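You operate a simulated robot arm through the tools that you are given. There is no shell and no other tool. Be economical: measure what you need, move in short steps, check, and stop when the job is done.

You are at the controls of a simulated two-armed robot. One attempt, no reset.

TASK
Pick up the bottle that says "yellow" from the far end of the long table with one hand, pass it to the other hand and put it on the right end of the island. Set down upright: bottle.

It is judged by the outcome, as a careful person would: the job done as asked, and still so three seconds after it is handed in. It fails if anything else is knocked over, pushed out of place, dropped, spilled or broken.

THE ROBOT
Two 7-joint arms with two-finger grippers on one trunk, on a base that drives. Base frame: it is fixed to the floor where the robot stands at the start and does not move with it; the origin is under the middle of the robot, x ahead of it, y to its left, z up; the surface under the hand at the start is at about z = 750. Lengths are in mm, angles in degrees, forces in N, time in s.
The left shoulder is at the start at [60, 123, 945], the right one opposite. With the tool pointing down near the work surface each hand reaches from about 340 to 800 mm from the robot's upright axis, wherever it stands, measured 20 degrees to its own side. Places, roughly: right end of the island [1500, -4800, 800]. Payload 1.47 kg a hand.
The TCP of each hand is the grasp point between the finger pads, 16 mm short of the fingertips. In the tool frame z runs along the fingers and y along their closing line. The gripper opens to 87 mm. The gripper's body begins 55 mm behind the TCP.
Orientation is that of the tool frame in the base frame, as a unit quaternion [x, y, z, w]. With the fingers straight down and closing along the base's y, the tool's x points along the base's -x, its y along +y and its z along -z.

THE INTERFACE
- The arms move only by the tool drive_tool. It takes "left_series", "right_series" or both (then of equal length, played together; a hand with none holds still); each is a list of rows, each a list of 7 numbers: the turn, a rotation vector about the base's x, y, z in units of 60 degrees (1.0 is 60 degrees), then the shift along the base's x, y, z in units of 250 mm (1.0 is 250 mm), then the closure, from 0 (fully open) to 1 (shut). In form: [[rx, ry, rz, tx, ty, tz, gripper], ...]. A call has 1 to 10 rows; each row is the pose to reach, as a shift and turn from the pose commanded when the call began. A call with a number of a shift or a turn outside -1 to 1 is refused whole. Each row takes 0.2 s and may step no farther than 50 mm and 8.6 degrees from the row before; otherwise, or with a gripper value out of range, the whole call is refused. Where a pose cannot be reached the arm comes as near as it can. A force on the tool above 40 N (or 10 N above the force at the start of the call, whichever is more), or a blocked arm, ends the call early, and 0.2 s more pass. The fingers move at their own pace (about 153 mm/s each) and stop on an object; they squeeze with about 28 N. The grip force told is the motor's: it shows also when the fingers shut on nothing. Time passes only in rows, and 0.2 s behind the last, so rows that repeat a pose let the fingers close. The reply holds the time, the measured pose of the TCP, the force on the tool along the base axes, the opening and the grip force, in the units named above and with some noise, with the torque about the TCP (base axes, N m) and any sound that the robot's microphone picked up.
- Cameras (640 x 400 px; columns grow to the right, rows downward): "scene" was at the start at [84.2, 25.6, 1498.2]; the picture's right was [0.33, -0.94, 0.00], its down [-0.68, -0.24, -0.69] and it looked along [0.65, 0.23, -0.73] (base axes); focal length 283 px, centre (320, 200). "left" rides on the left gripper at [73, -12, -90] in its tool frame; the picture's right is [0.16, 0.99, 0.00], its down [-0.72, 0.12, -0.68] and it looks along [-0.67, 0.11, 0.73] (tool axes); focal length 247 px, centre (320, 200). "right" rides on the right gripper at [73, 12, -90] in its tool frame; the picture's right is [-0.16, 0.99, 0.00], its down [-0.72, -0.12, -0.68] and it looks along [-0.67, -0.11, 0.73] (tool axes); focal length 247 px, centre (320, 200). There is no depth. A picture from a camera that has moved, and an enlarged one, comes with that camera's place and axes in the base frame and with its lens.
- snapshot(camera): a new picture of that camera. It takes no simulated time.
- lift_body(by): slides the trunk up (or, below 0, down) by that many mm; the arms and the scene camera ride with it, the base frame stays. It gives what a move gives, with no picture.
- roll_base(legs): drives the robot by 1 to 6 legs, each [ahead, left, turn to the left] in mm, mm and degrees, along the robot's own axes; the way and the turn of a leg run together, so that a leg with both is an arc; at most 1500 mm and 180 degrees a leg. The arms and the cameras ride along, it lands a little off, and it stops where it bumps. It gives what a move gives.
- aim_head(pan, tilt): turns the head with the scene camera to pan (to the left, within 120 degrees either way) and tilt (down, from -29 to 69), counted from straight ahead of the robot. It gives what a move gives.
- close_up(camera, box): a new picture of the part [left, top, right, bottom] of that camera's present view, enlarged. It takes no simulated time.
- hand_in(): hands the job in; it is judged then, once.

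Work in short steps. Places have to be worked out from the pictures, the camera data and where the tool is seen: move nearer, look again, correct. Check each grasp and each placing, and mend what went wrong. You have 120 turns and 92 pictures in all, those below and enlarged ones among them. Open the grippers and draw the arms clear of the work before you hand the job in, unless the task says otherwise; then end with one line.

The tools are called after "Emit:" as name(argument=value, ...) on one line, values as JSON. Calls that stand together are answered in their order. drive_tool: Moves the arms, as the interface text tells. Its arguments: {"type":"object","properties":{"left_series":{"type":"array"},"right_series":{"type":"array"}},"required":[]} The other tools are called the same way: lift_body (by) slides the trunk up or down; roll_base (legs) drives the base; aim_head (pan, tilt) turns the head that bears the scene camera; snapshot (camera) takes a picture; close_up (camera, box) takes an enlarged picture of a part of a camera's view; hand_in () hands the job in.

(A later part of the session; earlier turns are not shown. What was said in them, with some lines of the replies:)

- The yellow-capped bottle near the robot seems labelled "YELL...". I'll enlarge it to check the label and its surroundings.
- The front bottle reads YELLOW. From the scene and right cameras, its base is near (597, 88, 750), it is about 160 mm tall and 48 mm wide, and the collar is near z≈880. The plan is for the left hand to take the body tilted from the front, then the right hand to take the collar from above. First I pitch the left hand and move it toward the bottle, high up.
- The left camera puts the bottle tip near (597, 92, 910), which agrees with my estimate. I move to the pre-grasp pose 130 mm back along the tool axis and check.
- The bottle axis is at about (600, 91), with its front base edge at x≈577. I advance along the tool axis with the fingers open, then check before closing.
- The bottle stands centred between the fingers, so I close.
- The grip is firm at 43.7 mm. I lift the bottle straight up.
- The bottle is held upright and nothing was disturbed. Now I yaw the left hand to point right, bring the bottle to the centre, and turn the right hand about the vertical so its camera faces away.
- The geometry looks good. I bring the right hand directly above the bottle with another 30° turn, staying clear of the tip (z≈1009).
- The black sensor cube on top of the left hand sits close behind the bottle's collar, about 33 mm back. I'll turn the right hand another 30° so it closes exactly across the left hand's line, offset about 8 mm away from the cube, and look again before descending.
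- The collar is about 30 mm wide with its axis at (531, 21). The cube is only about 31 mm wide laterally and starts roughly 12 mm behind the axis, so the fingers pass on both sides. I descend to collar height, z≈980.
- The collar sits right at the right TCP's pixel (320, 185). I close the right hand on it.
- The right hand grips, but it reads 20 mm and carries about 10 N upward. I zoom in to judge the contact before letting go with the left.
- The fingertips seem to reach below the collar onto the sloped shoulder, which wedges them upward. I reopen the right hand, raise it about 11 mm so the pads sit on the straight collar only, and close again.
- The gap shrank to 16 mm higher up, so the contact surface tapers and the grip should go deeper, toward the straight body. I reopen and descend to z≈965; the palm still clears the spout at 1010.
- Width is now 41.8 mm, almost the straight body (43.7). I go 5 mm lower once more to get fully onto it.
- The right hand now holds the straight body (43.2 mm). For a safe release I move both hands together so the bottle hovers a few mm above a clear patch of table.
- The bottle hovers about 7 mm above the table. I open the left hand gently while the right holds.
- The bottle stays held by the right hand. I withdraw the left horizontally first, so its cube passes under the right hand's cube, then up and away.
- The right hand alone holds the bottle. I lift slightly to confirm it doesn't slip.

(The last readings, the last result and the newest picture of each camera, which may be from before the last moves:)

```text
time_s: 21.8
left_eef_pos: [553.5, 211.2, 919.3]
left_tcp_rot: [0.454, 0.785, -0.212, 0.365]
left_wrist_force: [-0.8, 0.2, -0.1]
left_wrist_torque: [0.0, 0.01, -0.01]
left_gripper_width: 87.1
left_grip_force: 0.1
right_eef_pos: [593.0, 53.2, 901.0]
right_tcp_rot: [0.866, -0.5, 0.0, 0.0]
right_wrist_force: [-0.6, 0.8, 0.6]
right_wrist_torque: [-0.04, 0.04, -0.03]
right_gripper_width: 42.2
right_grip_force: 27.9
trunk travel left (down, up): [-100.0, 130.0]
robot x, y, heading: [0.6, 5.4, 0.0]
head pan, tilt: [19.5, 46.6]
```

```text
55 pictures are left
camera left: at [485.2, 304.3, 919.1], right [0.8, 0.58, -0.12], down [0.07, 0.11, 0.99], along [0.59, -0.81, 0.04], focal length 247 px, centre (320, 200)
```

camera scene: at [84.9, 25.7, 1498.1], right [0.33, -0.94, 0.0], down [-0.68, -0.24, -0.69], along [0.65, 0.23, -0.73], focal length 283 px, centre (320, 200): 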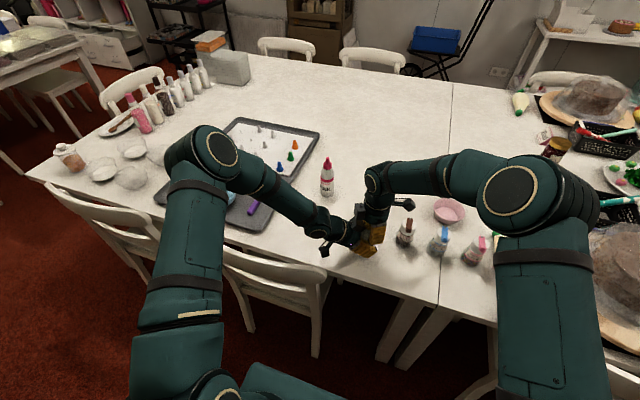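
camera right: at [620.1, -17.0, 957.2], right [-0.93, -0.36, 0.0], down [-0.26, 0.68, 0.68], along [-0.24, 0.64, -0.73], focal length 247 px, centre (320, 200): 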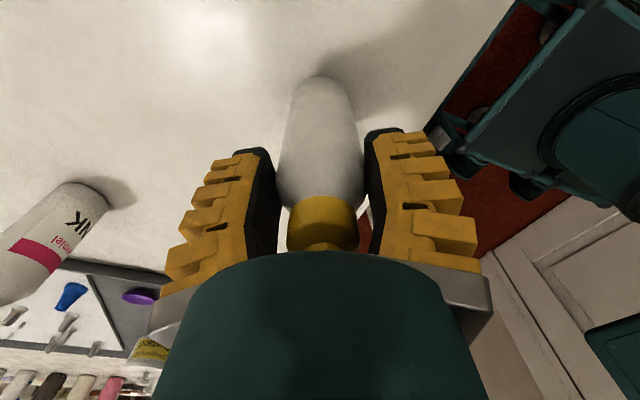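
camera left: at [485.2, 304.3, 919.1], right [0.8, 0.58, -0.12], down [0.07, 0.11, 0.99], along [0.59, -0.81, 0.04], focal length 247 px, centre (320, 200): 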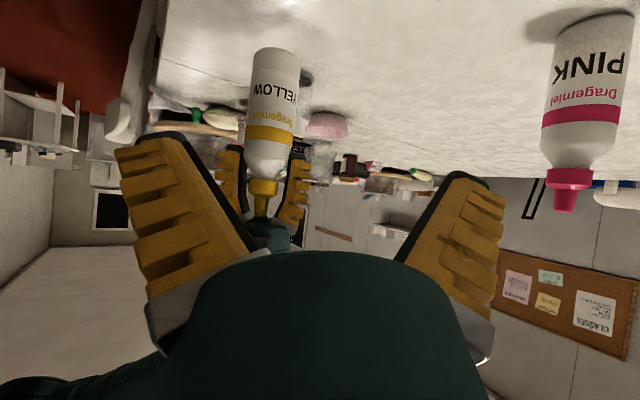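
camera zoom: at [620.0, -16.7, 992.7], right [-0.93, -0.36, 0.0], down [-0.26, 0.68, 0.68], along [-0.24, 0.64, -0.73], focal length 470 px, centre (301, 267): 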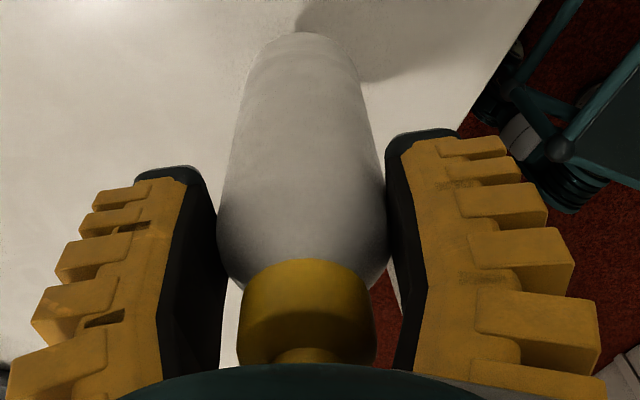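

The bottle hangs securely and "YELLOW" is upright. I raise it and draw both hands in toward the robot for driving.

Emit:
drive_tool(left_series=[[0, 0, 0, -0.04, 0.05, 0.05, 0], [0, 0, 0, -0.08, 0.1, 0.1, 0], [0, 0, 0, -0.14, 0.14, 0.2, 0], [0, 0, 0, -0.2, 0.18, 0.3, 0], [0, 0, 0, -0.3, 0.2, 0.4, 0], [0, 0, 0, -0.4, 0.2, 0.4, 0]], right_series=[[0, 0, 0, 0, 0, 0.14, 1], [0, 0, 0, 0, 0, 0.28, 1], [0, 0, 0, 0, 0, 0.42, 1], [0, 0, 0, -0.08, -0.06, 0.52, 1], [0, 0, 0, -0.18, -0.16, 0.56, 1], [0, 0, 0, -0.3, -0.26, 0.56, 1]])

Emit:
aim_head(pan=-70, tilt=25)

Emit:
snapshot(camera="scene")

Emit:
aim_head(pan=-115, tilt=30)

Emit:
snapshot(camera="scene")

```text
time_s: 23.2
left_eef_pos: [452.0, 259.3, 1019.5]
left_tcp_rot: [0.454, 0.784, -0.212, 0.365]
left_wrist_force: [-0.6, 0.4, 0.3]
left_wrist_torque: [-0.02, -0.02, 0.04]
left_gripper_width: 86.8
left_grip_force: 0.1
right_eef_pos: [517.8, -13.6, 1042.4]
right_tcp_rot: [0.866, -0.501, 0.0, 0.001]
right_wrist_force: [-0.7, 0.5, -1.4]
right_wrist_torque: [-0.03, 0.01, 0.0]
right_gripper_width: 42.1
right_grip_force: 27.5
trunk travel left (down, up): [-100.0, 130.0]
robot x, y, heading: [-1.0, 2.2, 0.0]
head pan, tilt: [19.5, 46.6]
```

```text
time_s: 24.8
left_eef_pos: [452.1, 259.6, 1018.5]
left_tcp_rot: [0.454, 0.785, -0.212, 0.366]
left_wrist_force: [0.0, -1.0, -0.4]
left_wrist_torque: [0.03, -0.01, 0.0]
left_gripper_width: 87.3
left_grip_force: 0.1
right_eef_pos: [519.6, -12.2, 1042.9]
right_tcp_rot: [0.866, -0.5, 0.0, 0.001]
right_wrist_force: [0.3, -0.1, -0.8]
right_wrist_torque: [0.01, -0.01, 0.02]
right_gripper_width: 42.0
right_grip_force: 28.7
trunk travel left (down, up): [-100.0, 130.0]
robot x, y, heading: [0.5, 0.4, -0.2]
head pan, tilt: [-70.0, 25.0]
```

```text
54 pictures are left
camera scene: at [40.4, -87.7, 1530.9], right [-0.94, -0.34, 0.0], down [-0.14, 0.4, -0.91], along [0.31, -0.85, -0.42], focal length 283 px, centre (320, 200)
```

scene: 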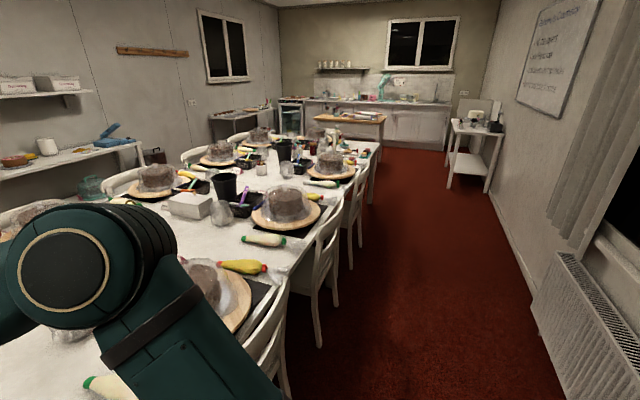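

```text
time_s: 26.0
left_eef_pos: [451.9, 260.4, 1019.0]
left_tcp_rot: [0.453, 0.785, -0.211, 0.366]
left_wrist_force: [0.5, 0.1, 0.7]
left_wrist_torque: [0.0, -0.03, 0.0]
left_gripper_width: 86.9
left_grip_force: 0.1
right_eef_pos: [519.7, -12.7, 1041.2]
right_tcp_rot: [0.866, -0.5, 0.0, 0.0]
right_wrist_force: [-0.2, -1.1, -0.5]
right_wrist_torque: [-0.03, -0.01, 0.03]
right_gripper_width: 42.3
right_grip_force: 28.3
trunk travel left (down, up): [-100.0, 130.0]
robot x, y, heading: [3.4, 1.3, -0.1]
head pan, tilt: [-115.0, 30.0]
```

```text
53 pictures are left
camera scene: at [-29.3, -83.1, 1523.0], right [-0.91, 0.42, 0.0], down [0.21, 0.45, -0.87], along [-0.37, -0.79, -0.5], focal length 283 px, centre (320, 200)
```

scene: 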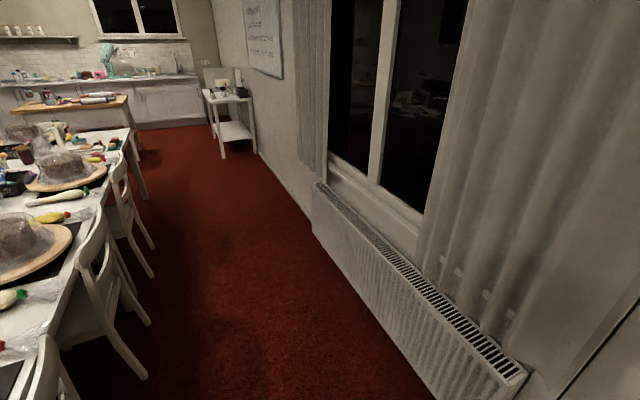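

The corridor runs between chairs (x≳400) and the wall (x≈-840). The island, wooden top, lies past the table end at y≈-4800. I back off 220 mm and turn right 90° to face down the corridor.

Emit:
roll_base(legs=[[-220, 0, 0], [0, 0, -90]])

Emit:
aim_head(pan=0, tilt=25)

Emit:
snapshot(camera="scene")

```text
time_s: 31.4
left_eef_pos: [46.4, -449.9, 1020.3]
left_tcp_rot: [0.874, 0.241, -0.408, 0.113]
left_wrist_force: [0.4, -0.6, -0.1]
left_wrist_torque: [-0.03, 0.05, -0.01]
left_gripper_width: 87.2
left_grip_force: 0.1
right_eef_pos: [-226.8, -519.5, 1041.6]
right_tcp_rot: [-0.265, 0.964, 0.001, 0.0]
right_wrist_force: [0.4, 0.1, -1.0]
right_wrist_torque: [0.02, 0.01, 0.02]
right_gripper_width: 42.2
right_grip_force: 27.9
trunk travel left (down, up): [-100.0, 130.0]
robot x, y, heading: [-220.6, 2.0, -89.6]
head pan, tilt: [-115.0, 30.0]
```

```text
time_s: 33.4
left_eef_pos: [46.7, -449.8, 1018.5]
left_tcp_rot: [0.874, 0.24, -0.407, 0.111]
left_wrist_force: [0.5, -0.9, 0.3]
left_wrist_torque: [0.0, -0.04, 0.03]
left_gripper_width: 86.9
left_grip_force: 0.1
right_eef_pos: [-226.0, -519.2, 1041.8]
right_tcp_rot: [-0.265, 0.964, 0.0, -0.001]
right_wrist_force: [-0.7, -0.3, -1.8]
right_wrist_torque: [0.03, 0.04, -0.01]
right_gripper_width: 42.2
right_grip_force: 28.3
trunk travel left (down, up): [-100.0, 130.0]
robot x, y, heading: [-216.2, 2.8, -89.4]
head pan, tilt: [0.0, 25.0]
```

```text
52 pictures are left
camera scene: at [-219.8, -103.5, 1530.9], right [-1.0, -0.01, 0.0], down [0.0, 0.42, -0.91], along [0.01, -0.91, -0.42], focal length 283 px, centre (320, 200)
```

scene: 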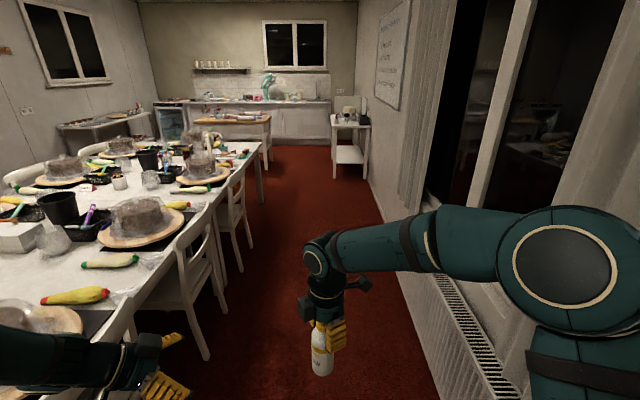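

The bottle hangs steady and the corridor is clear. I drive ahead 2.8 m with a slight shift left, away from the radiator.

Emit:
roll_base(legs=[[1400, 60, 0], [1400, 0, 0]])

Emit:
aim_head(pan=30, tilt=25)

Emit:
snapshot(camera="scene")

```text
time_s: 47.0
left_eef_pos: [146.0, -3250.0, 1019.1]
left_tcp_rot: [0.874, 0.241, -0.407, 0.113]
left_wrist_force: [-0.8, -0.6, -0.3]
left_wrist_torque: [0.01, 0.01, -0.04]
left_gripper_width: 86.9
left_grip_force: 0.1
right_eef_pos: [-127.4, -3320.2, 1043.0]
right_tcp_rot: [-0.266, 0.964, 0.0, 0.0]
right_wrist_force: [0.0, -0.2, -1.3]
right_wrist_torque: [-0.03, 0.01, 0.01]
right_gripper_width: 42.0
right_grip_force: 28.0
trunk travel left (down, up): [-100.0, 130.0]
robot x, y, heading: [-122.6, -2800.9, -89.1]
head pan, tilt: [0.0, 25.0]
```

```text
time_s: 47.9
left_eef_pos: [145.7, -3248.6, 1019.1]
left_tcp_rot: [0.874, 0.241, -0.408, 0.112]
left_wrist_force: [0.6, -0.1, -1.1]
left_wrist_torque: [0.01, 0.02, 0.02]
left_gripper_width: 86.9
left_grip_force: 0.1
right_eef_pos: [-128.3, -3319.7, 1042.2]
right_tcp_rot: [-0.266, 0.964, 0.0, 0.0]
right_wrist_force: [0.8, 0.1, -1.1]
right_wrist_torque: [-0.03, 0.05, -0.01]
right_gripper_width: 42.1
right_grip_force: 28.1
trunk travel left (down, up): [-100.0, 130.0]
robot x, y, heading: [-122.6, -2797.1, -89.2]
head pan, tilt: [30.0, 25.0]
```

```text
51 pictures are left
camera scene: at [-75.9, -2890.2, 1530.9], right [-0.86, -0.51, 0.0], down [-0.22, 0.36, -0.91], along [0.46, -0.78, -0.42], focal length 283 px, centre (320, 200)
```

scene: 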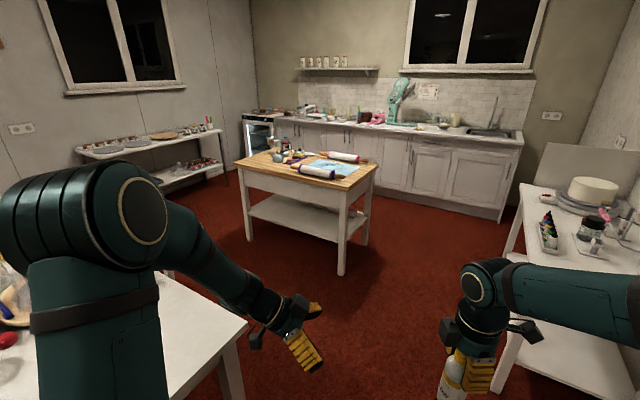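

The island top spans about x 665–1770 and y -4510 to -5050, so the target end (x≈1500) is the +x end. I'll go into the gap between table and island: ahead 1 m, then sideways left 900 mm, and look.

Emit:
roll_base(legs=[[1000, 0, 0], [0, 900, 0]])

Emit:
aim_head(pan=45, tilt=30)

Emit:
snapshot(camera="scene")

Emit:
aim_head(pan=110, tilt=35)

Emit:
snapshot(camera="scene")

```text
time_s: 61.0
left_eef_pos: [1055.9, -4240.6, 1018.9]
left_tcp_rot: [0.875, 0.238, -0.408, 0.111]
left_wrist_force: [-0.5, 1.8, 0.2]
left_wrist_torque: [-0.01, -0.03, -0.03]
left_gripper_width: 87.1
left_grip_force: 0.1
right_eef_pos: [783.8, -4310.7, 1042.5]
right_tcp_rot: [-0.263, 0.965, 0.0, 0.0]
right_wrist_force: [0.2, 0.3, -1.2]
right_wrist_torque: [-0.02, 0.01, -0.01]
right_gripper_width: 42.0
right_grip_force: 27.3
trunk travel left (down, up): [-100.0, 130.0]
robot x, y, heading: [789.8, -3794.1, -89.9]
head pan, tilt: [30.0, 25.0]
```

```text
time_s: 61.7
left_eef_pos: [1057.3, -4240.5, 1019.6]
left_tcp_rot: [0.874, 0.239, -0.408, 0.111]
left_wrist_force: [0.4, 1.0, 0.5]
left_wrist_torque: [0.02, -0.01, -0.02]
left_gripper_width: 87.0
left_grip_force: 0.1
right_eef_pos: [782.9, -4311.0, 1040.3]
right_tcp_rot: [-0.263, 0.965, 0.0, 0.0]
right_wrist_force: [-0.3, -0.1, -1.5]
right_wrist_torque: [0.0, 0.01, -0.02]
right_gripper_width: 42.1
right_grip_force: 27.8
trunk travel left (down, up): [-100.0, 130.0]
robot x, y, heading: [792.0, -3793.5, -89.3]
head pan, tilt: [45.0, 30.0]
```

```text
50 pictures are left
camera scene: at [854.9, -3865.5, 1523.0], right [-0.7, -0.71, 0.0], down [-0.36, 0.35, -0.87], along [0.62, -0.61, -0.5], focal length 283 px, centre (320, 200)
```

scene: 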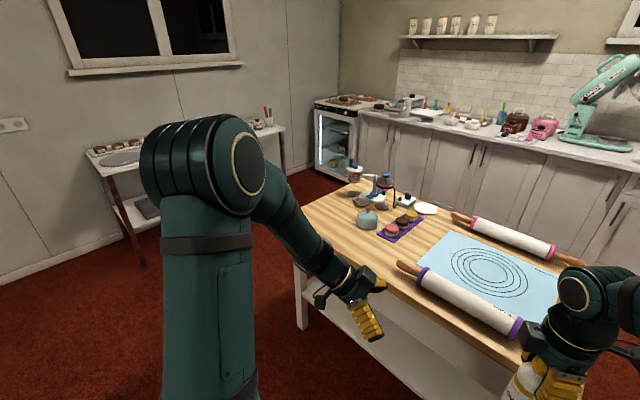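

```text
time_s: 63.1
left_eef_pos: [1056.9, -4241.8, 1018.2]
left_tcp_rot: [0.874, 0.238, -0.408, 0.111]
left_wrist_force: [-0.3, 0.4, 0.4]
left_wrist_torque: [0.01, 0.0, 0.02]
left_gripper_width: 87.0
left_grip_force: 0.1
right_eef_pos: [783.4, -4310.8, 1042.3]
right_tcp_rot: [-0.262, 0.965, 0.0, 0.0]
right_wrist_force: [0.7, 0.3, -1.6]
right_wrist_torque: [-0.01, 0.0, -0.04]
right_gripper_width: 42.1
right_grip_force: 28.2
trunk travel left (down, up): [-100.0, 130.0]
robot x, y, heading: [788.8, -3789.6, -89.4]
head pan, tilt: [110.0, 35.0]
```

```text
49 pictures are left
camera scene: at [872.9, -3771.3, 1515.2], right [0.35, -0.94, 0.0], down [-0.54, -0.2, -0.82], along [0.77, 0.29, -0.57], focal length 283 px, centre (320, 200)
```

scene: 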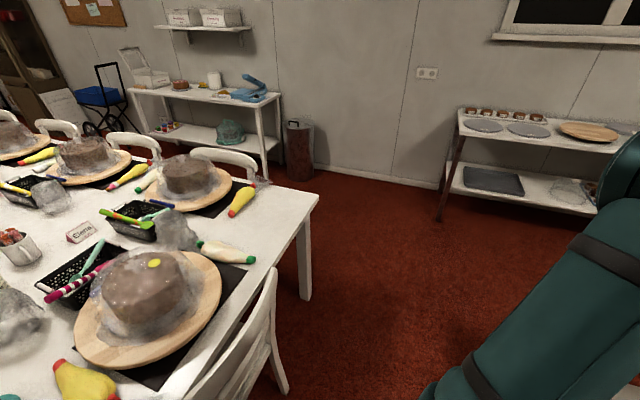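

The gap is clear and the island's near +x corner is empty around (1620, -4620), about 150 mm or more from the cluster of items. I drive left 890 mm, then 200 mm ahead.

Emit:
roll_base(legs=[[0, 890, 0], [200, 0, 0]])

Emit:
aim_head(pan=0, tilt=45)

Emit:
snapshot(camera="scene")

Emit:
snapshot(camera="right")

Emit:
snapshot(camera="left")

```text
time_s: 72.5
left_eef_pos: [1952.4, -4433.1, 1018.1]
left_tcp_rot: [0.874, 0.239, -0.408, 0.111]
left_wrist_force: [0.4, -0.1, 0.0]
left_wrist_torque: [0.01, -0.02, 0.02]
left_gripper_width: 87.0
left_grip_force: 0.0
right_eef_pos: [1679.5, -4502.6, 1042.0]
right_tcp_rot: [-0.263, 0.965, 0.0, -0.001]
right_wrist_force: [-0.5, -0.3, -2.0]
right_wrist_torque: [0.06, -0.02, -0.02]
right_gripper_width: 41.9
right_grip_force: 28.1
trunk travel left (down, up): [-100.0, 130.0]
robot x, y, heading: [1687.1, -3980.5, -89.6]
head pan, tilt: [110.0, 35.0]
```

```text
time_s: 74.4
left_eef_pos: [1953.1, -4432.7, 1018.7]
left_tcp_rot: [0.875, 0.239, -0.407, 0.111]
left_wrist_force: [-0.3, 0.2, -0.2]
left_wrist_torque: [0.01, -0.01, 0.01]
left_gripper_width: 86.9
left_grip_force: 0.0
right_eef_pos: [1678.9, -4502.0, 1041.7]
right_tcp_rot: [-0.263, 0.965, 0.0, 0.001]
right_wrist_force: [0.3, 0.1, -1.9]
right_wrist_torque: [0.0, 0.03, 0.0]
right_gripper_width: 42.0
right_grip_force: 28.2
trunk travel left (down, up): [-100.0, 130.0]
robot x, y, heading: [1685.3, -3982.9, -89.4]
head pan, tilt: [0.0, 45.0]
```

```text
48 pictures are left
camera scene: at [1686.8, -4074.8, 1500.4], right [-1.0, -0.01, 0.0], down [-0.01, 0.71, -0.71], along [0.01, -0.71, -0.71], focal length 283 px, centre (320, 200)
```

scene: 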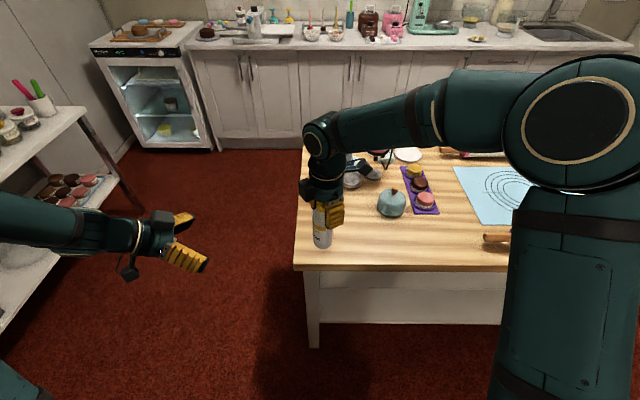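

```text
47 pictures are left
camera right: at [1610.3, -4528.9, 1131.8], right [-0.36, 0.93, 0.0], down [0.68, 0.27, 0.68], along [0.63, 0.25, -0.73], focal length 247 px, centre (320, 200)
```

right: 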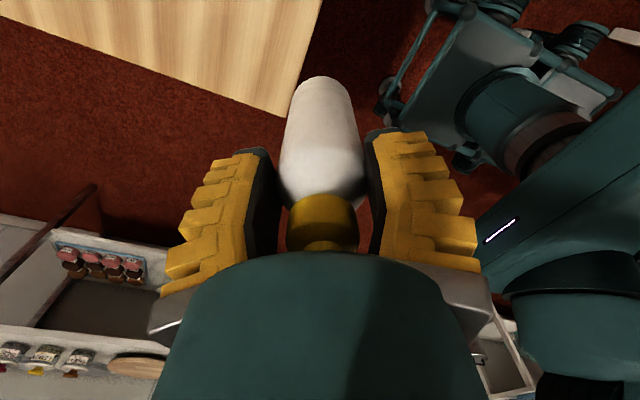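

```text
46 pictures are left
camera left: at [2045.0, -4364.2, 1019.5], right [0.59, -0.8, -0.12], down [0.11, -0.07, 0.99], along [-0.8, -0.6, 0.04], focal length 247 px, centre (320, 200)
```

left: 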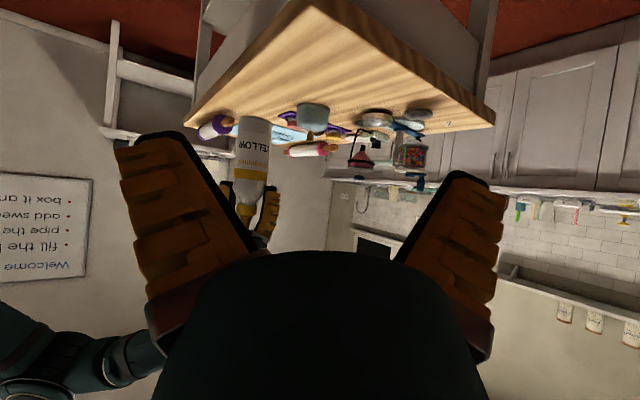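

The island's near-right corner is at about (1763, -4505), and the pumpkin is at (1458, -4704). I move the bottle over (1610, -4630) and lower it to roughly 30 mm above the surface for a check.

Emit:
drive_tool(right_series=[[0, 0, 0, -0.09, -0.16, 0, 1], [0, 0, 0, -0.18, -0.32, 0, 1], [0, 0, 0, -0.24, -0.44, -0.04, 1], [0, 0, 0, -0.276, -0.512, -0.12, 1], [0, 0, 0, -0.276, -0.512, -0.22, 1], [0, 0, 0, -0.276, -0.512, -0.3, 1], [0, 0, 0, -0.276, -0.512, -0.36, 1]])

Emit:
snapshot(camera="scene")

Emit:
snapshot(camera="left")

Emit:
snapshot(camera="right")

```text
time_s: 76.0
left_eef_pos: [1952.1, -4434.0, 1019.2]
left_tcp_rot: [0.874, 0.239, -0.408, 0.111]
left_wrist_force: [0.3, -0.3, -0.8]
left_wrist_torque: [0.0, 0.0, 0.03]
left_gripper_width: 86.8
left_grip_force: 0.3
right_eef_pos: [1610.2, -4630.7, 952.0]
right_tcp_rot: [-0.263, 0.965, -0.001, 0.0]
right_wrist_force: [-1.3, 0.1, -1.5]
right_wrist_torque: [0.02, 0.03, -0.01]
right_gripper_width: 42.2
right_grip_force: 28.0
trunk travel left (down, up): [-100.0, 130.0]
robot x, y, heading: [1687.1, -3984.4, -89.7]
head pan, tilt: [0.0, 45.0]
```

```text
45 pictures are left
camera scene: at [1686.7, -4075.0, 1500.3], right [-1.0, -0.01, 0.0], down [-0.01, 0.71, -0.71], along [0.01, -0.71, -0.71], focal length 283 px, centre (320, 200)
```

scene: 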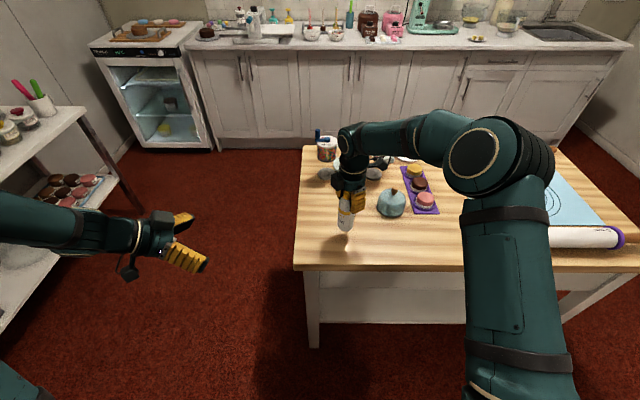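

```text
44 pictures are left
camera left: at [2045.1, -4364.3, 1019.4], right [0.59, -0.8, -0.12], down [0.11, -0.07, 0.99], along [-0.8, -0.6, 0.04], focal length 247 px, centre (320, 200)
```

left: 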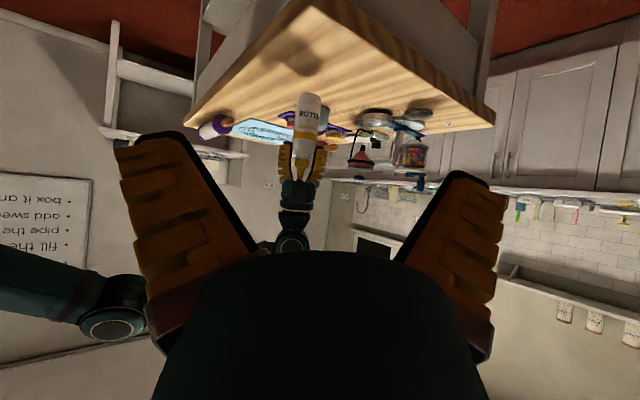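

```text
43 pictures are left
camera right: at [1541.4, -4657.4, 1041.1], right [-0.36, 0.93, 0.0], down [0.68, 0.27, 0.68], along [0.63, 0.25, -0.73], focal length 247 px, centre (320, 200)
```

right: 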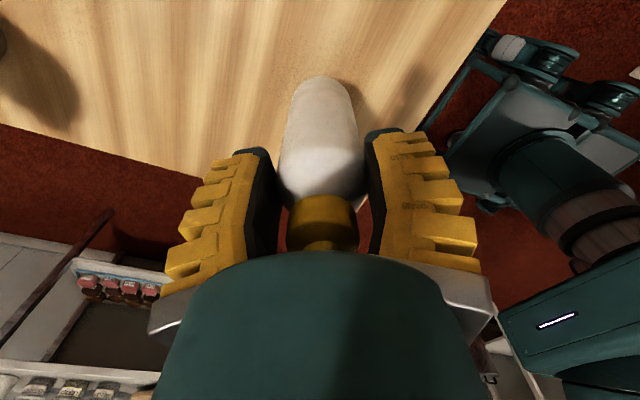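

The spot is clear and the bottle upright. I lower slowly, watching the vertical force.

Emit:
drive_tool(right_series=[[0, 0, 0, 0, 0, -0.02, 1], [0, 0, 0, 0, 0, -0.04, 1], [0, 0, 0, 0, 0, -0.06, 1], [0, 0, 0, 0, 0, -0.08, 1], [0, 0, 0, 0, 0, -0.1, 1], [0, 0, 0, 0, 0, -0.1, 1]])

Emit:
close_up(camera="left", box=[240, 40, 400, 180])

Emit:
close_up(camera="scene", box=[290, 150, 410, 260])

```text
time_s: 77.4
left_eef_pos: [1950.2, -4432.1, 1018.6]
left_tcp_rot: [0.875, 0.237, -0.408, 0.11]
left_wrist_force: [-0.7, 0.6, 0.5]
left_wrist_torque: [0.06, 0.0, 0.04]
left_gripper_width: 86.6
left_grip_force: 0.0
right_eef_pos: [1609.7, -4630.2, 926.5]
right_tcp_rot: [-0.263, 0.965, 0.001, 0.0]
right_wrist_force: [-0.3, -0.2, -1.0]
right_wrist_torque: [0.0, 0.02, -0.02]
right_gripper_width: 42.1
right_grip_force: 28.1
trunk travel left (down, up): [-100.0, 130.0]
robot x, y, heading: [1688.8, -3985.2, -89.5]
head pan, tilt: [0.0, 45.0]
```

```text
2.86 times, centred on (320, 110) of left
camera zoom: at [2045.0, -4364.2, 1019.5], right [0.59, -0.8, -0.12], down [0.11, -0.07, 0.99], along [-0.8, -0.6, 0.04], focal length 706 px, centre (320, 457)
```

zoom: 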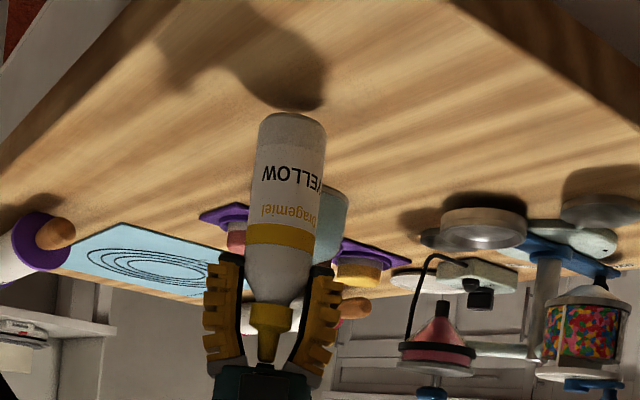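

```text
3.64 times, centred on (350, 205) of scene
camera zoom: at [1686.7, -4074.8, 1500.4], right [-1.0, -0.01, 0.0], down [-0.01, 0.71, -0.71], along [0.01, -0.71, -0.71], focal length 1029 px, centre (211, 182)
```

zoom: 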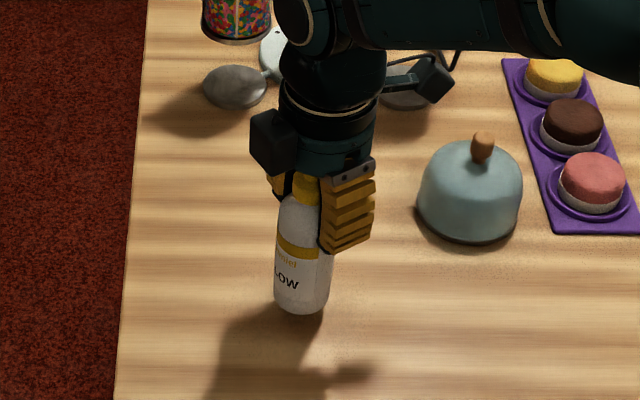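

There is no contact yet, with a visible gap to the shadow. I continue down in finer steps.

Emit:
drive_tool(right_series=[[0, 0, 0, 0, 0, -0.01, 1], [0, 0, 0, 0, 0, -0.02, 1], [0, 0, 0, 0, 0, -0.03, 1], [0, 0, 0, 0, 0, -0.04, 1], [0, 0, 0, 0, 0, -0.04, 1]])

Emit:
close_up(camera="left", box=[260, 50, 360, 140])

```text
time_s: 78.6
left_eef_pos: [1952.5, -4432.4, 1019.7]
left_tcp_rot: [0.874, 0.238, -0.408, 0.111]
left_wrist_force: [-0.1, -0.5, -0.2]
left_wrist_torque: [0.01, -0.01, 0.01]
left_gripper_width: 87.2
left_grip_force: 0.0
right_eef_pos: [1609.9, -4629.1, 916.4]
right_tcp_rot: [-0.263, 0.965, 0.0, 0.0]
right_wrist_force: [0.1, -0.1, -1.4]
right_wrist_torque: [-0.02, 0.02, 0.02]
right_gripper_width: 41.9
right_grip_force: 28.0
trunk travel left (down, up): [-100.0, 130.0]
robot x, y, heading: [1683.7, -3982.0, -89.4]
head pan, tilt: [0.0, 45.0]
```

```text
4.44 times, centred on (310, 95) of left
camera zoom: at [2045.0, -4364.2, 1019.5], right [0.59, -0.8, -0.12], down [0.11, -0.07, 0.99], along [-0.8, -0.6, 0.04], focal length 1098 px, centre (364, 667)
```

zoom: 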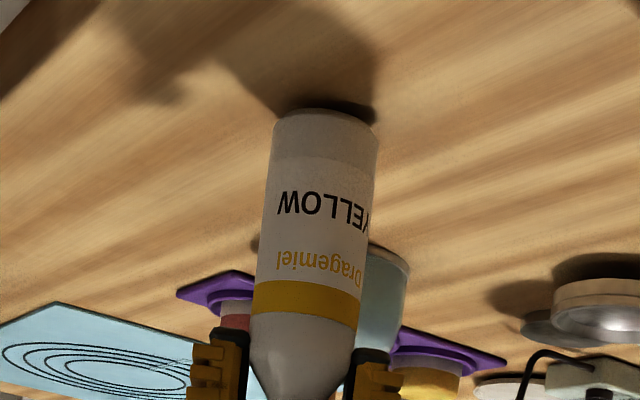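

Nearly there: the shadow almost meets the base. I take a few more fine steps.

Emit:
drive_tool(right_series=[[0, 0, 0, 0, 0, -0.008, 1], [0, 0, 0, 0, 0, -0.016, 1], [0, 0, 0, 0, 0, -0.024, 1], [0, 0, 0, 0, 0, -0.024, 1]])

Emit:
close_up(camera="left", box=[260, 50, 360, 140])

```text
time_s: 79.6
left_eef_pos: [1952.2, -4432.6, 1018.8]
left_tcp_rot: [0.874, 0.238, -0.408, 0.111]
left_wrist_force: [-0.8, 0.3, -0.7]
left_wrist_torque: [-0.03, 0.0, 0.0]
left_gripper_width: 86.8
left_grip_force: 0.1
right_eef_pos: [1609.5, -4630.0, 910.8]
right_tcp_rot: [-0.264, 0.965, 0.001, -0.001]
right_wrist_force: [0.0, -0.3, -0.6]
right_wrist_torque: [0.01, 0.06, 0.0]
right_gripper_width: 42.1
right_grip_force: 27.8
trunk travel left (down, up): [-100.0, 130.0]
robot x, y, heading: [1688.4, -3980.1, -89.4]
head pan, tilt: [0.0, 45.0]
```

```text
4.44 times, centred on (310, 95) of left
camera zoom: at [2045.0, -4364.2, 1019.5], right [0.59, -0.8, -0.12], down [0.11, -0.07, 0.99], along [-0.8, -0.6, 0.04], focal length 1098 px, centre (364, 667)
```

zoom: 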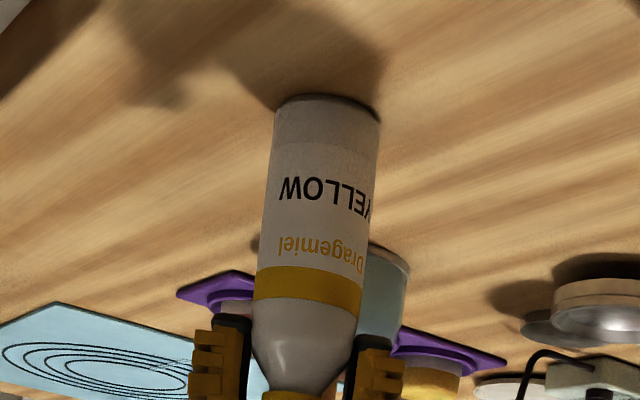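

The force is easing toward zero, so contact is close. I go down two more 1.5 mm steps.

Emit:
drive_tool(right_series=[[0, 0, 0, 0, 0, -0.006, 1], [0, 0, 0, 0, 0, -0.012, 1], [0, 0, 0, 0, 0, -0.012, 1]])

Emit:
close_up(camera="left", box=[280, 55, 340, 105])

```text
time_s: 80.4
left_eef_pos: [1951.0, -4431.2, 1019.5]
left_tcp_rot: [0.874, 0.239, -0.407, 0.112]
left_wrist_force: [-0.1, -0.7, -0.3]
left_wrist_torque: [-0.01, 0.02, 0.01]
left_gripper_width: 86.9
left_grip_force: 0.1
right_eef_pos: [1609.8, -4629.5, 910.4]
right_tcp_rot: [-0.263, 0.965, -0.002, 0.0]
right_wrist_force: [-1.1, -2.3, 16.7]
right_wrist_torque: [-0.03, 0.13, -0.01]
right_gripper_width: 43.8
right_grip_force: 28.2
trunk travel left (down, up): [-100.0, 130.0]
robot x, y, heading: [1686.1, -3982.9, -89.1]
head pan, tilt: [0.0, 45.0]
```

```text
8.00 times, centred on (310, 80) of left
camera zoom: at [2045.0, -4363.3, 1020.0], right [0.59, -0.8, -0.12], down [0.11, -0.07, 0.99], along [-0.8, -0.6, 0.04], focal length 1976 px, centre (400, 1160)
```

zoom: 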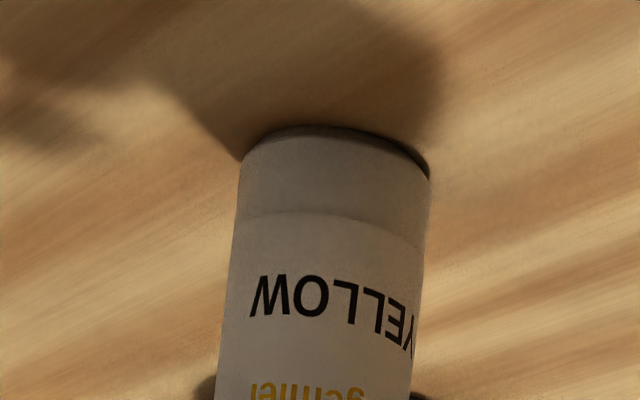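

Contact is made (16.7 N up). I ease back 1 mm and open the right hand.

Emit:
drive_tool(right_series=[[0, 0, 0, 0, 0, 0.004, 1], [0, 0, 0, 0, 0, 0.004, 0.4], [0, 0, 0, 0, 0, 0.004, 0.2], [0, 0, 0, 0, 0, 0.004, 0], [0, 0, 0, 0, 0, 0.004, 0]])

Emit:
snapshot(camera="left")

Emit:
snapshot(camera="right")

```text
time_s: 81.6
left_eef_pos: [1952.0, -4432.3, 1019.8]
left_tcp_rot: [0.874, 0.24, -0.407, 0.113]
left_wrist_force: [0.1, 0.0, 0.2]
left_wrist_torque: [0.0, -0.01, -0.02]
left_gripper_width: 86.7
left_grip_force: 0.1
right_eef_pos: [1609.1, -4630.0, 908.9]
right_tcp_rot: [-0.263, 0.965, -0.001, 0.001]
right_wrist_force: [-0.4, -2.5, 16.7]
right_wrist_torque: [0.16, -0.1, 0.01]
right_gripper_width: 86.7
right_grip_force: 0.0
trunk travel left (down, up): [-100.0, 130.0]
robot x, y, heading: [1690.4, -3982.6, -89.5]
head pan, tilt: [0.0, 45.0]
```

```text
37 pictures are left
camera left: at [2045.2, -4363.3, 1019.8], right [0.59, -0.8, -0.12], down [0.11, -0.07, 0.99], along [-0.8, -0.6, 0.04], focal length 247 px, centre (320, 200)
```

left: 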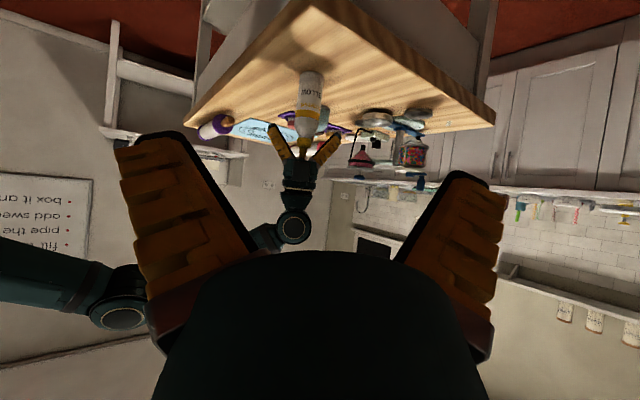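

```text
36 pictures are left
camera right: at [1541.3, -4656.2, 999.7], right [-0.36, 0.93, 0.0], down [0.68, 0.27, 0.68], along [0.63, 0.25, -0.73], focal length 247 px, centre (320, 200)
```

right: 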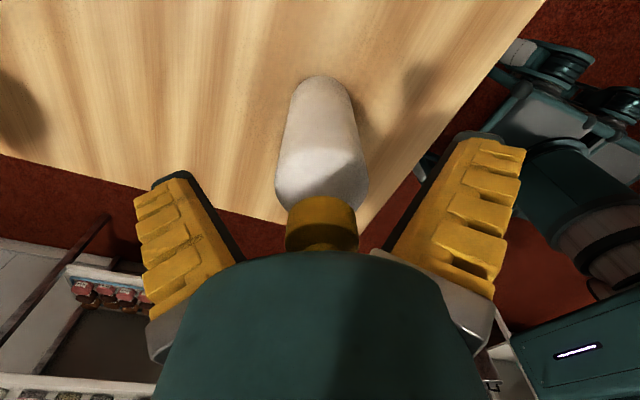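

The hand is open but still reads 16.7 N up, so the palm is resting on the spout. I raise straight up, slowly at first.

Emit:
drive_tool(right_series=[[0, 0, 0, 0, 0, 0.008, 0], [0, 0, 0, 0, 0, 0.02, 0], [0, 0, 0, 0, 0, 0.06, 0], [0, 0, 0, 0, 0, 0.16, 0], [0, 0, 0, 0, 0, 0.32, 0], [0, 0, 0, 0, 0, 0.48, 0], [0, 0, 0, 0, 0, 0.6, 0]])

Emit:
snapshot(camera="left")

Emit:
snapshot(camera="scene")

```text
time_s: 83.2
left_eef_pos: [1951.5, -4431.8, 1019.6]
left_tcp_rot: [0.874, 0.238, -0.408, 0.111]
left_wrist_force: [0.2, -0.9, 0.4]
left_wrist_torque: [-0.02, 0.0, 0.01]
left_gripper_width: 87.1
left_grip_force: 0.0
right_eef_pos: [1610.1, -4628.0, 1060.4]
right_tcp_rot: [-0.264, 0.965, -0.001, -0.001]
right_wrist_force: [-1.1, -0.1, -0.9]
right_wrist_torque: [-0.02, 0.02, 0.02]
right_gripper_width: 86.7
right_grip_force: 0.0
trunk travel left (down, up): [-100.0, 130.0]
robot x, y, heading: [1685.1, -3984.2, -89.8]
head pan, tilt: [0.0, 45.0]
```

```text
35 pictures are left
camera left: at [2045.1, -4363.9, 1019.6], right [0.59, -0.8, -0.12], down [0.11, -0.07, 0.99], along [-0.8, -0.6, 0.04], focal length 247 px, centre (320, 200)
```

left: 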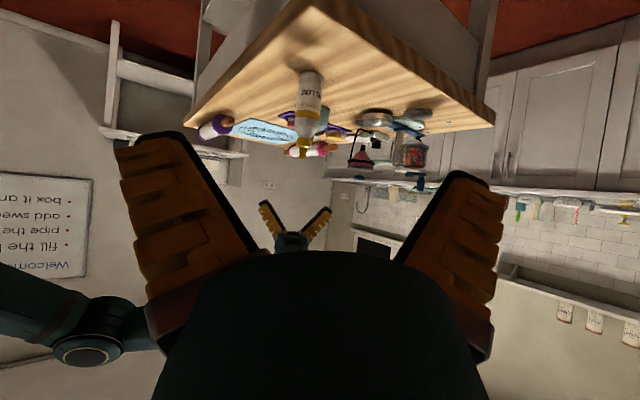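

```text
34 pictures are left
camera scene: at [1686.8, -4074.4, 1500.4], right [-1.0, -0.01, 0.0], down [-0.01, 0.71, -0.71], along [0.01, -0.71, -0.71], focal length 283 px, centre (320, 200)
```

scene: 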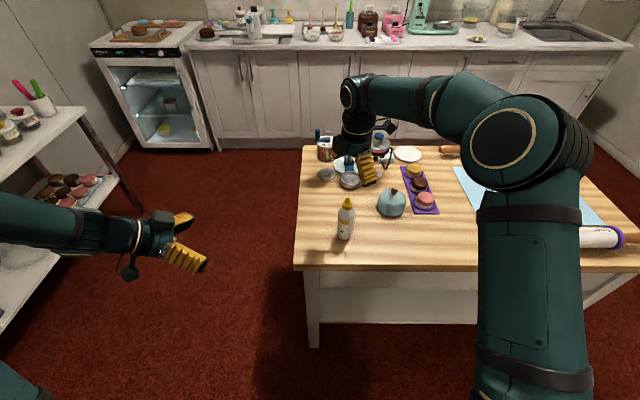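

The bottle stands upright and free on the right end of the island. I draw the right hand back over and above it to clear the work, then back the base away a little.

Emit:
drive_tool(right_series=[[0, 0, 0, -0.02, 0.1, 0.1, 0], [0, 0, 0, -0.04, 0.24, 0.12, 0], [0, 0, 0, -0.06, 0.4, 0.12, 0], [0, 0, 0, -0.08, 0.56, 0.12, 0]])

Emit:
roll_base(legs=[[-150, 0, 0]])

Emit:
close_up(camera="scene", box=[280, 120, 480, 245])

```text
time_s: 84.2
left_eef_pos: [1951.9, -4431.1, 1019.7]
left_tcp_rot: [0.874, 0.238, -0.408, 0.111]
left_wrist_force: [0.4, -0.7, 0.0]
left_wrist_torque: [0.0, 0.0, 0.01]
left_gripper_width: 87.0
left_grip_force: 0.0
right_eef_pos: [1589.3, -4487.8, 1088.8]
right_tcp_rot: [-0.263, 0.965, 0.0, 0.0]
right_wrist_force: [-0.2, 0.3, -0.1]
right_wrist_torque: [0.01, 0.01, 0.02]
right_gripper_width: 87.0
right_grip_force: 0.0
trunk travel left (down, up): [-100.0, 130.0]
robot x, y, heading: [1688.7, -3977.2, -89.6]
head pan, tilt: [0.0, 45.0]
```

```text
time_s: 85.6
left_eef_pos: [1951.5, -4283.1, 1019.2]
left_tcp_rot: [0.874, 0.239, -0.408, 0.112]
left_wrist_force: [0.4, 0.0, -1.1]
left_wrist_torque: [-0.01, 0.0, -0.01]
left_gripper_width: 86.8
left_grip_force: 0.0
right_eef_pos: [1589.3, -4337.9, 1089.2]
right_tcp_rot: [-0.263, 0.965, 0.0, 0.0]
right_wrist_force: [0.3, -0.3, 0.5]
right_wrist_torque: [-0.01, 0.01, -0.02]
right_gripper_width: 87.0
right_grip_force: 0.0
trunk travel left (down, up): [-100.0, 130.0]
robot x, y, heading: [1685.3, -3834.8, -89.8]
head pan, tilt: [0.0, 45.0]
```

```text
3.20 times, centred on (380, 182) of scene
camera zoom: at [1685.5, -3923.5, 1500.5], right [-1.0, -0.01, 0.0], down [-0.01, 0.71, -0.71], along [0.01, -0.71, -0.71], focal length 906 px, centre (128, 256)
```

zoom: 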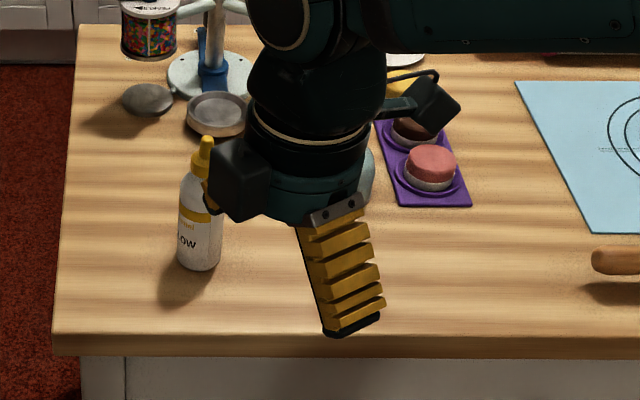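

The bottle stands upright, both hands are empty and clear, and the other island items are in place. I hand the job in.

Emit:
hand_in()

```text
The job is handed in.
```

The YELLOW bottle was picked up by the left hand, passed to the right hand, and set down upright on the right end of the island, with both grippers open and clear and nothing else seen disturbed.
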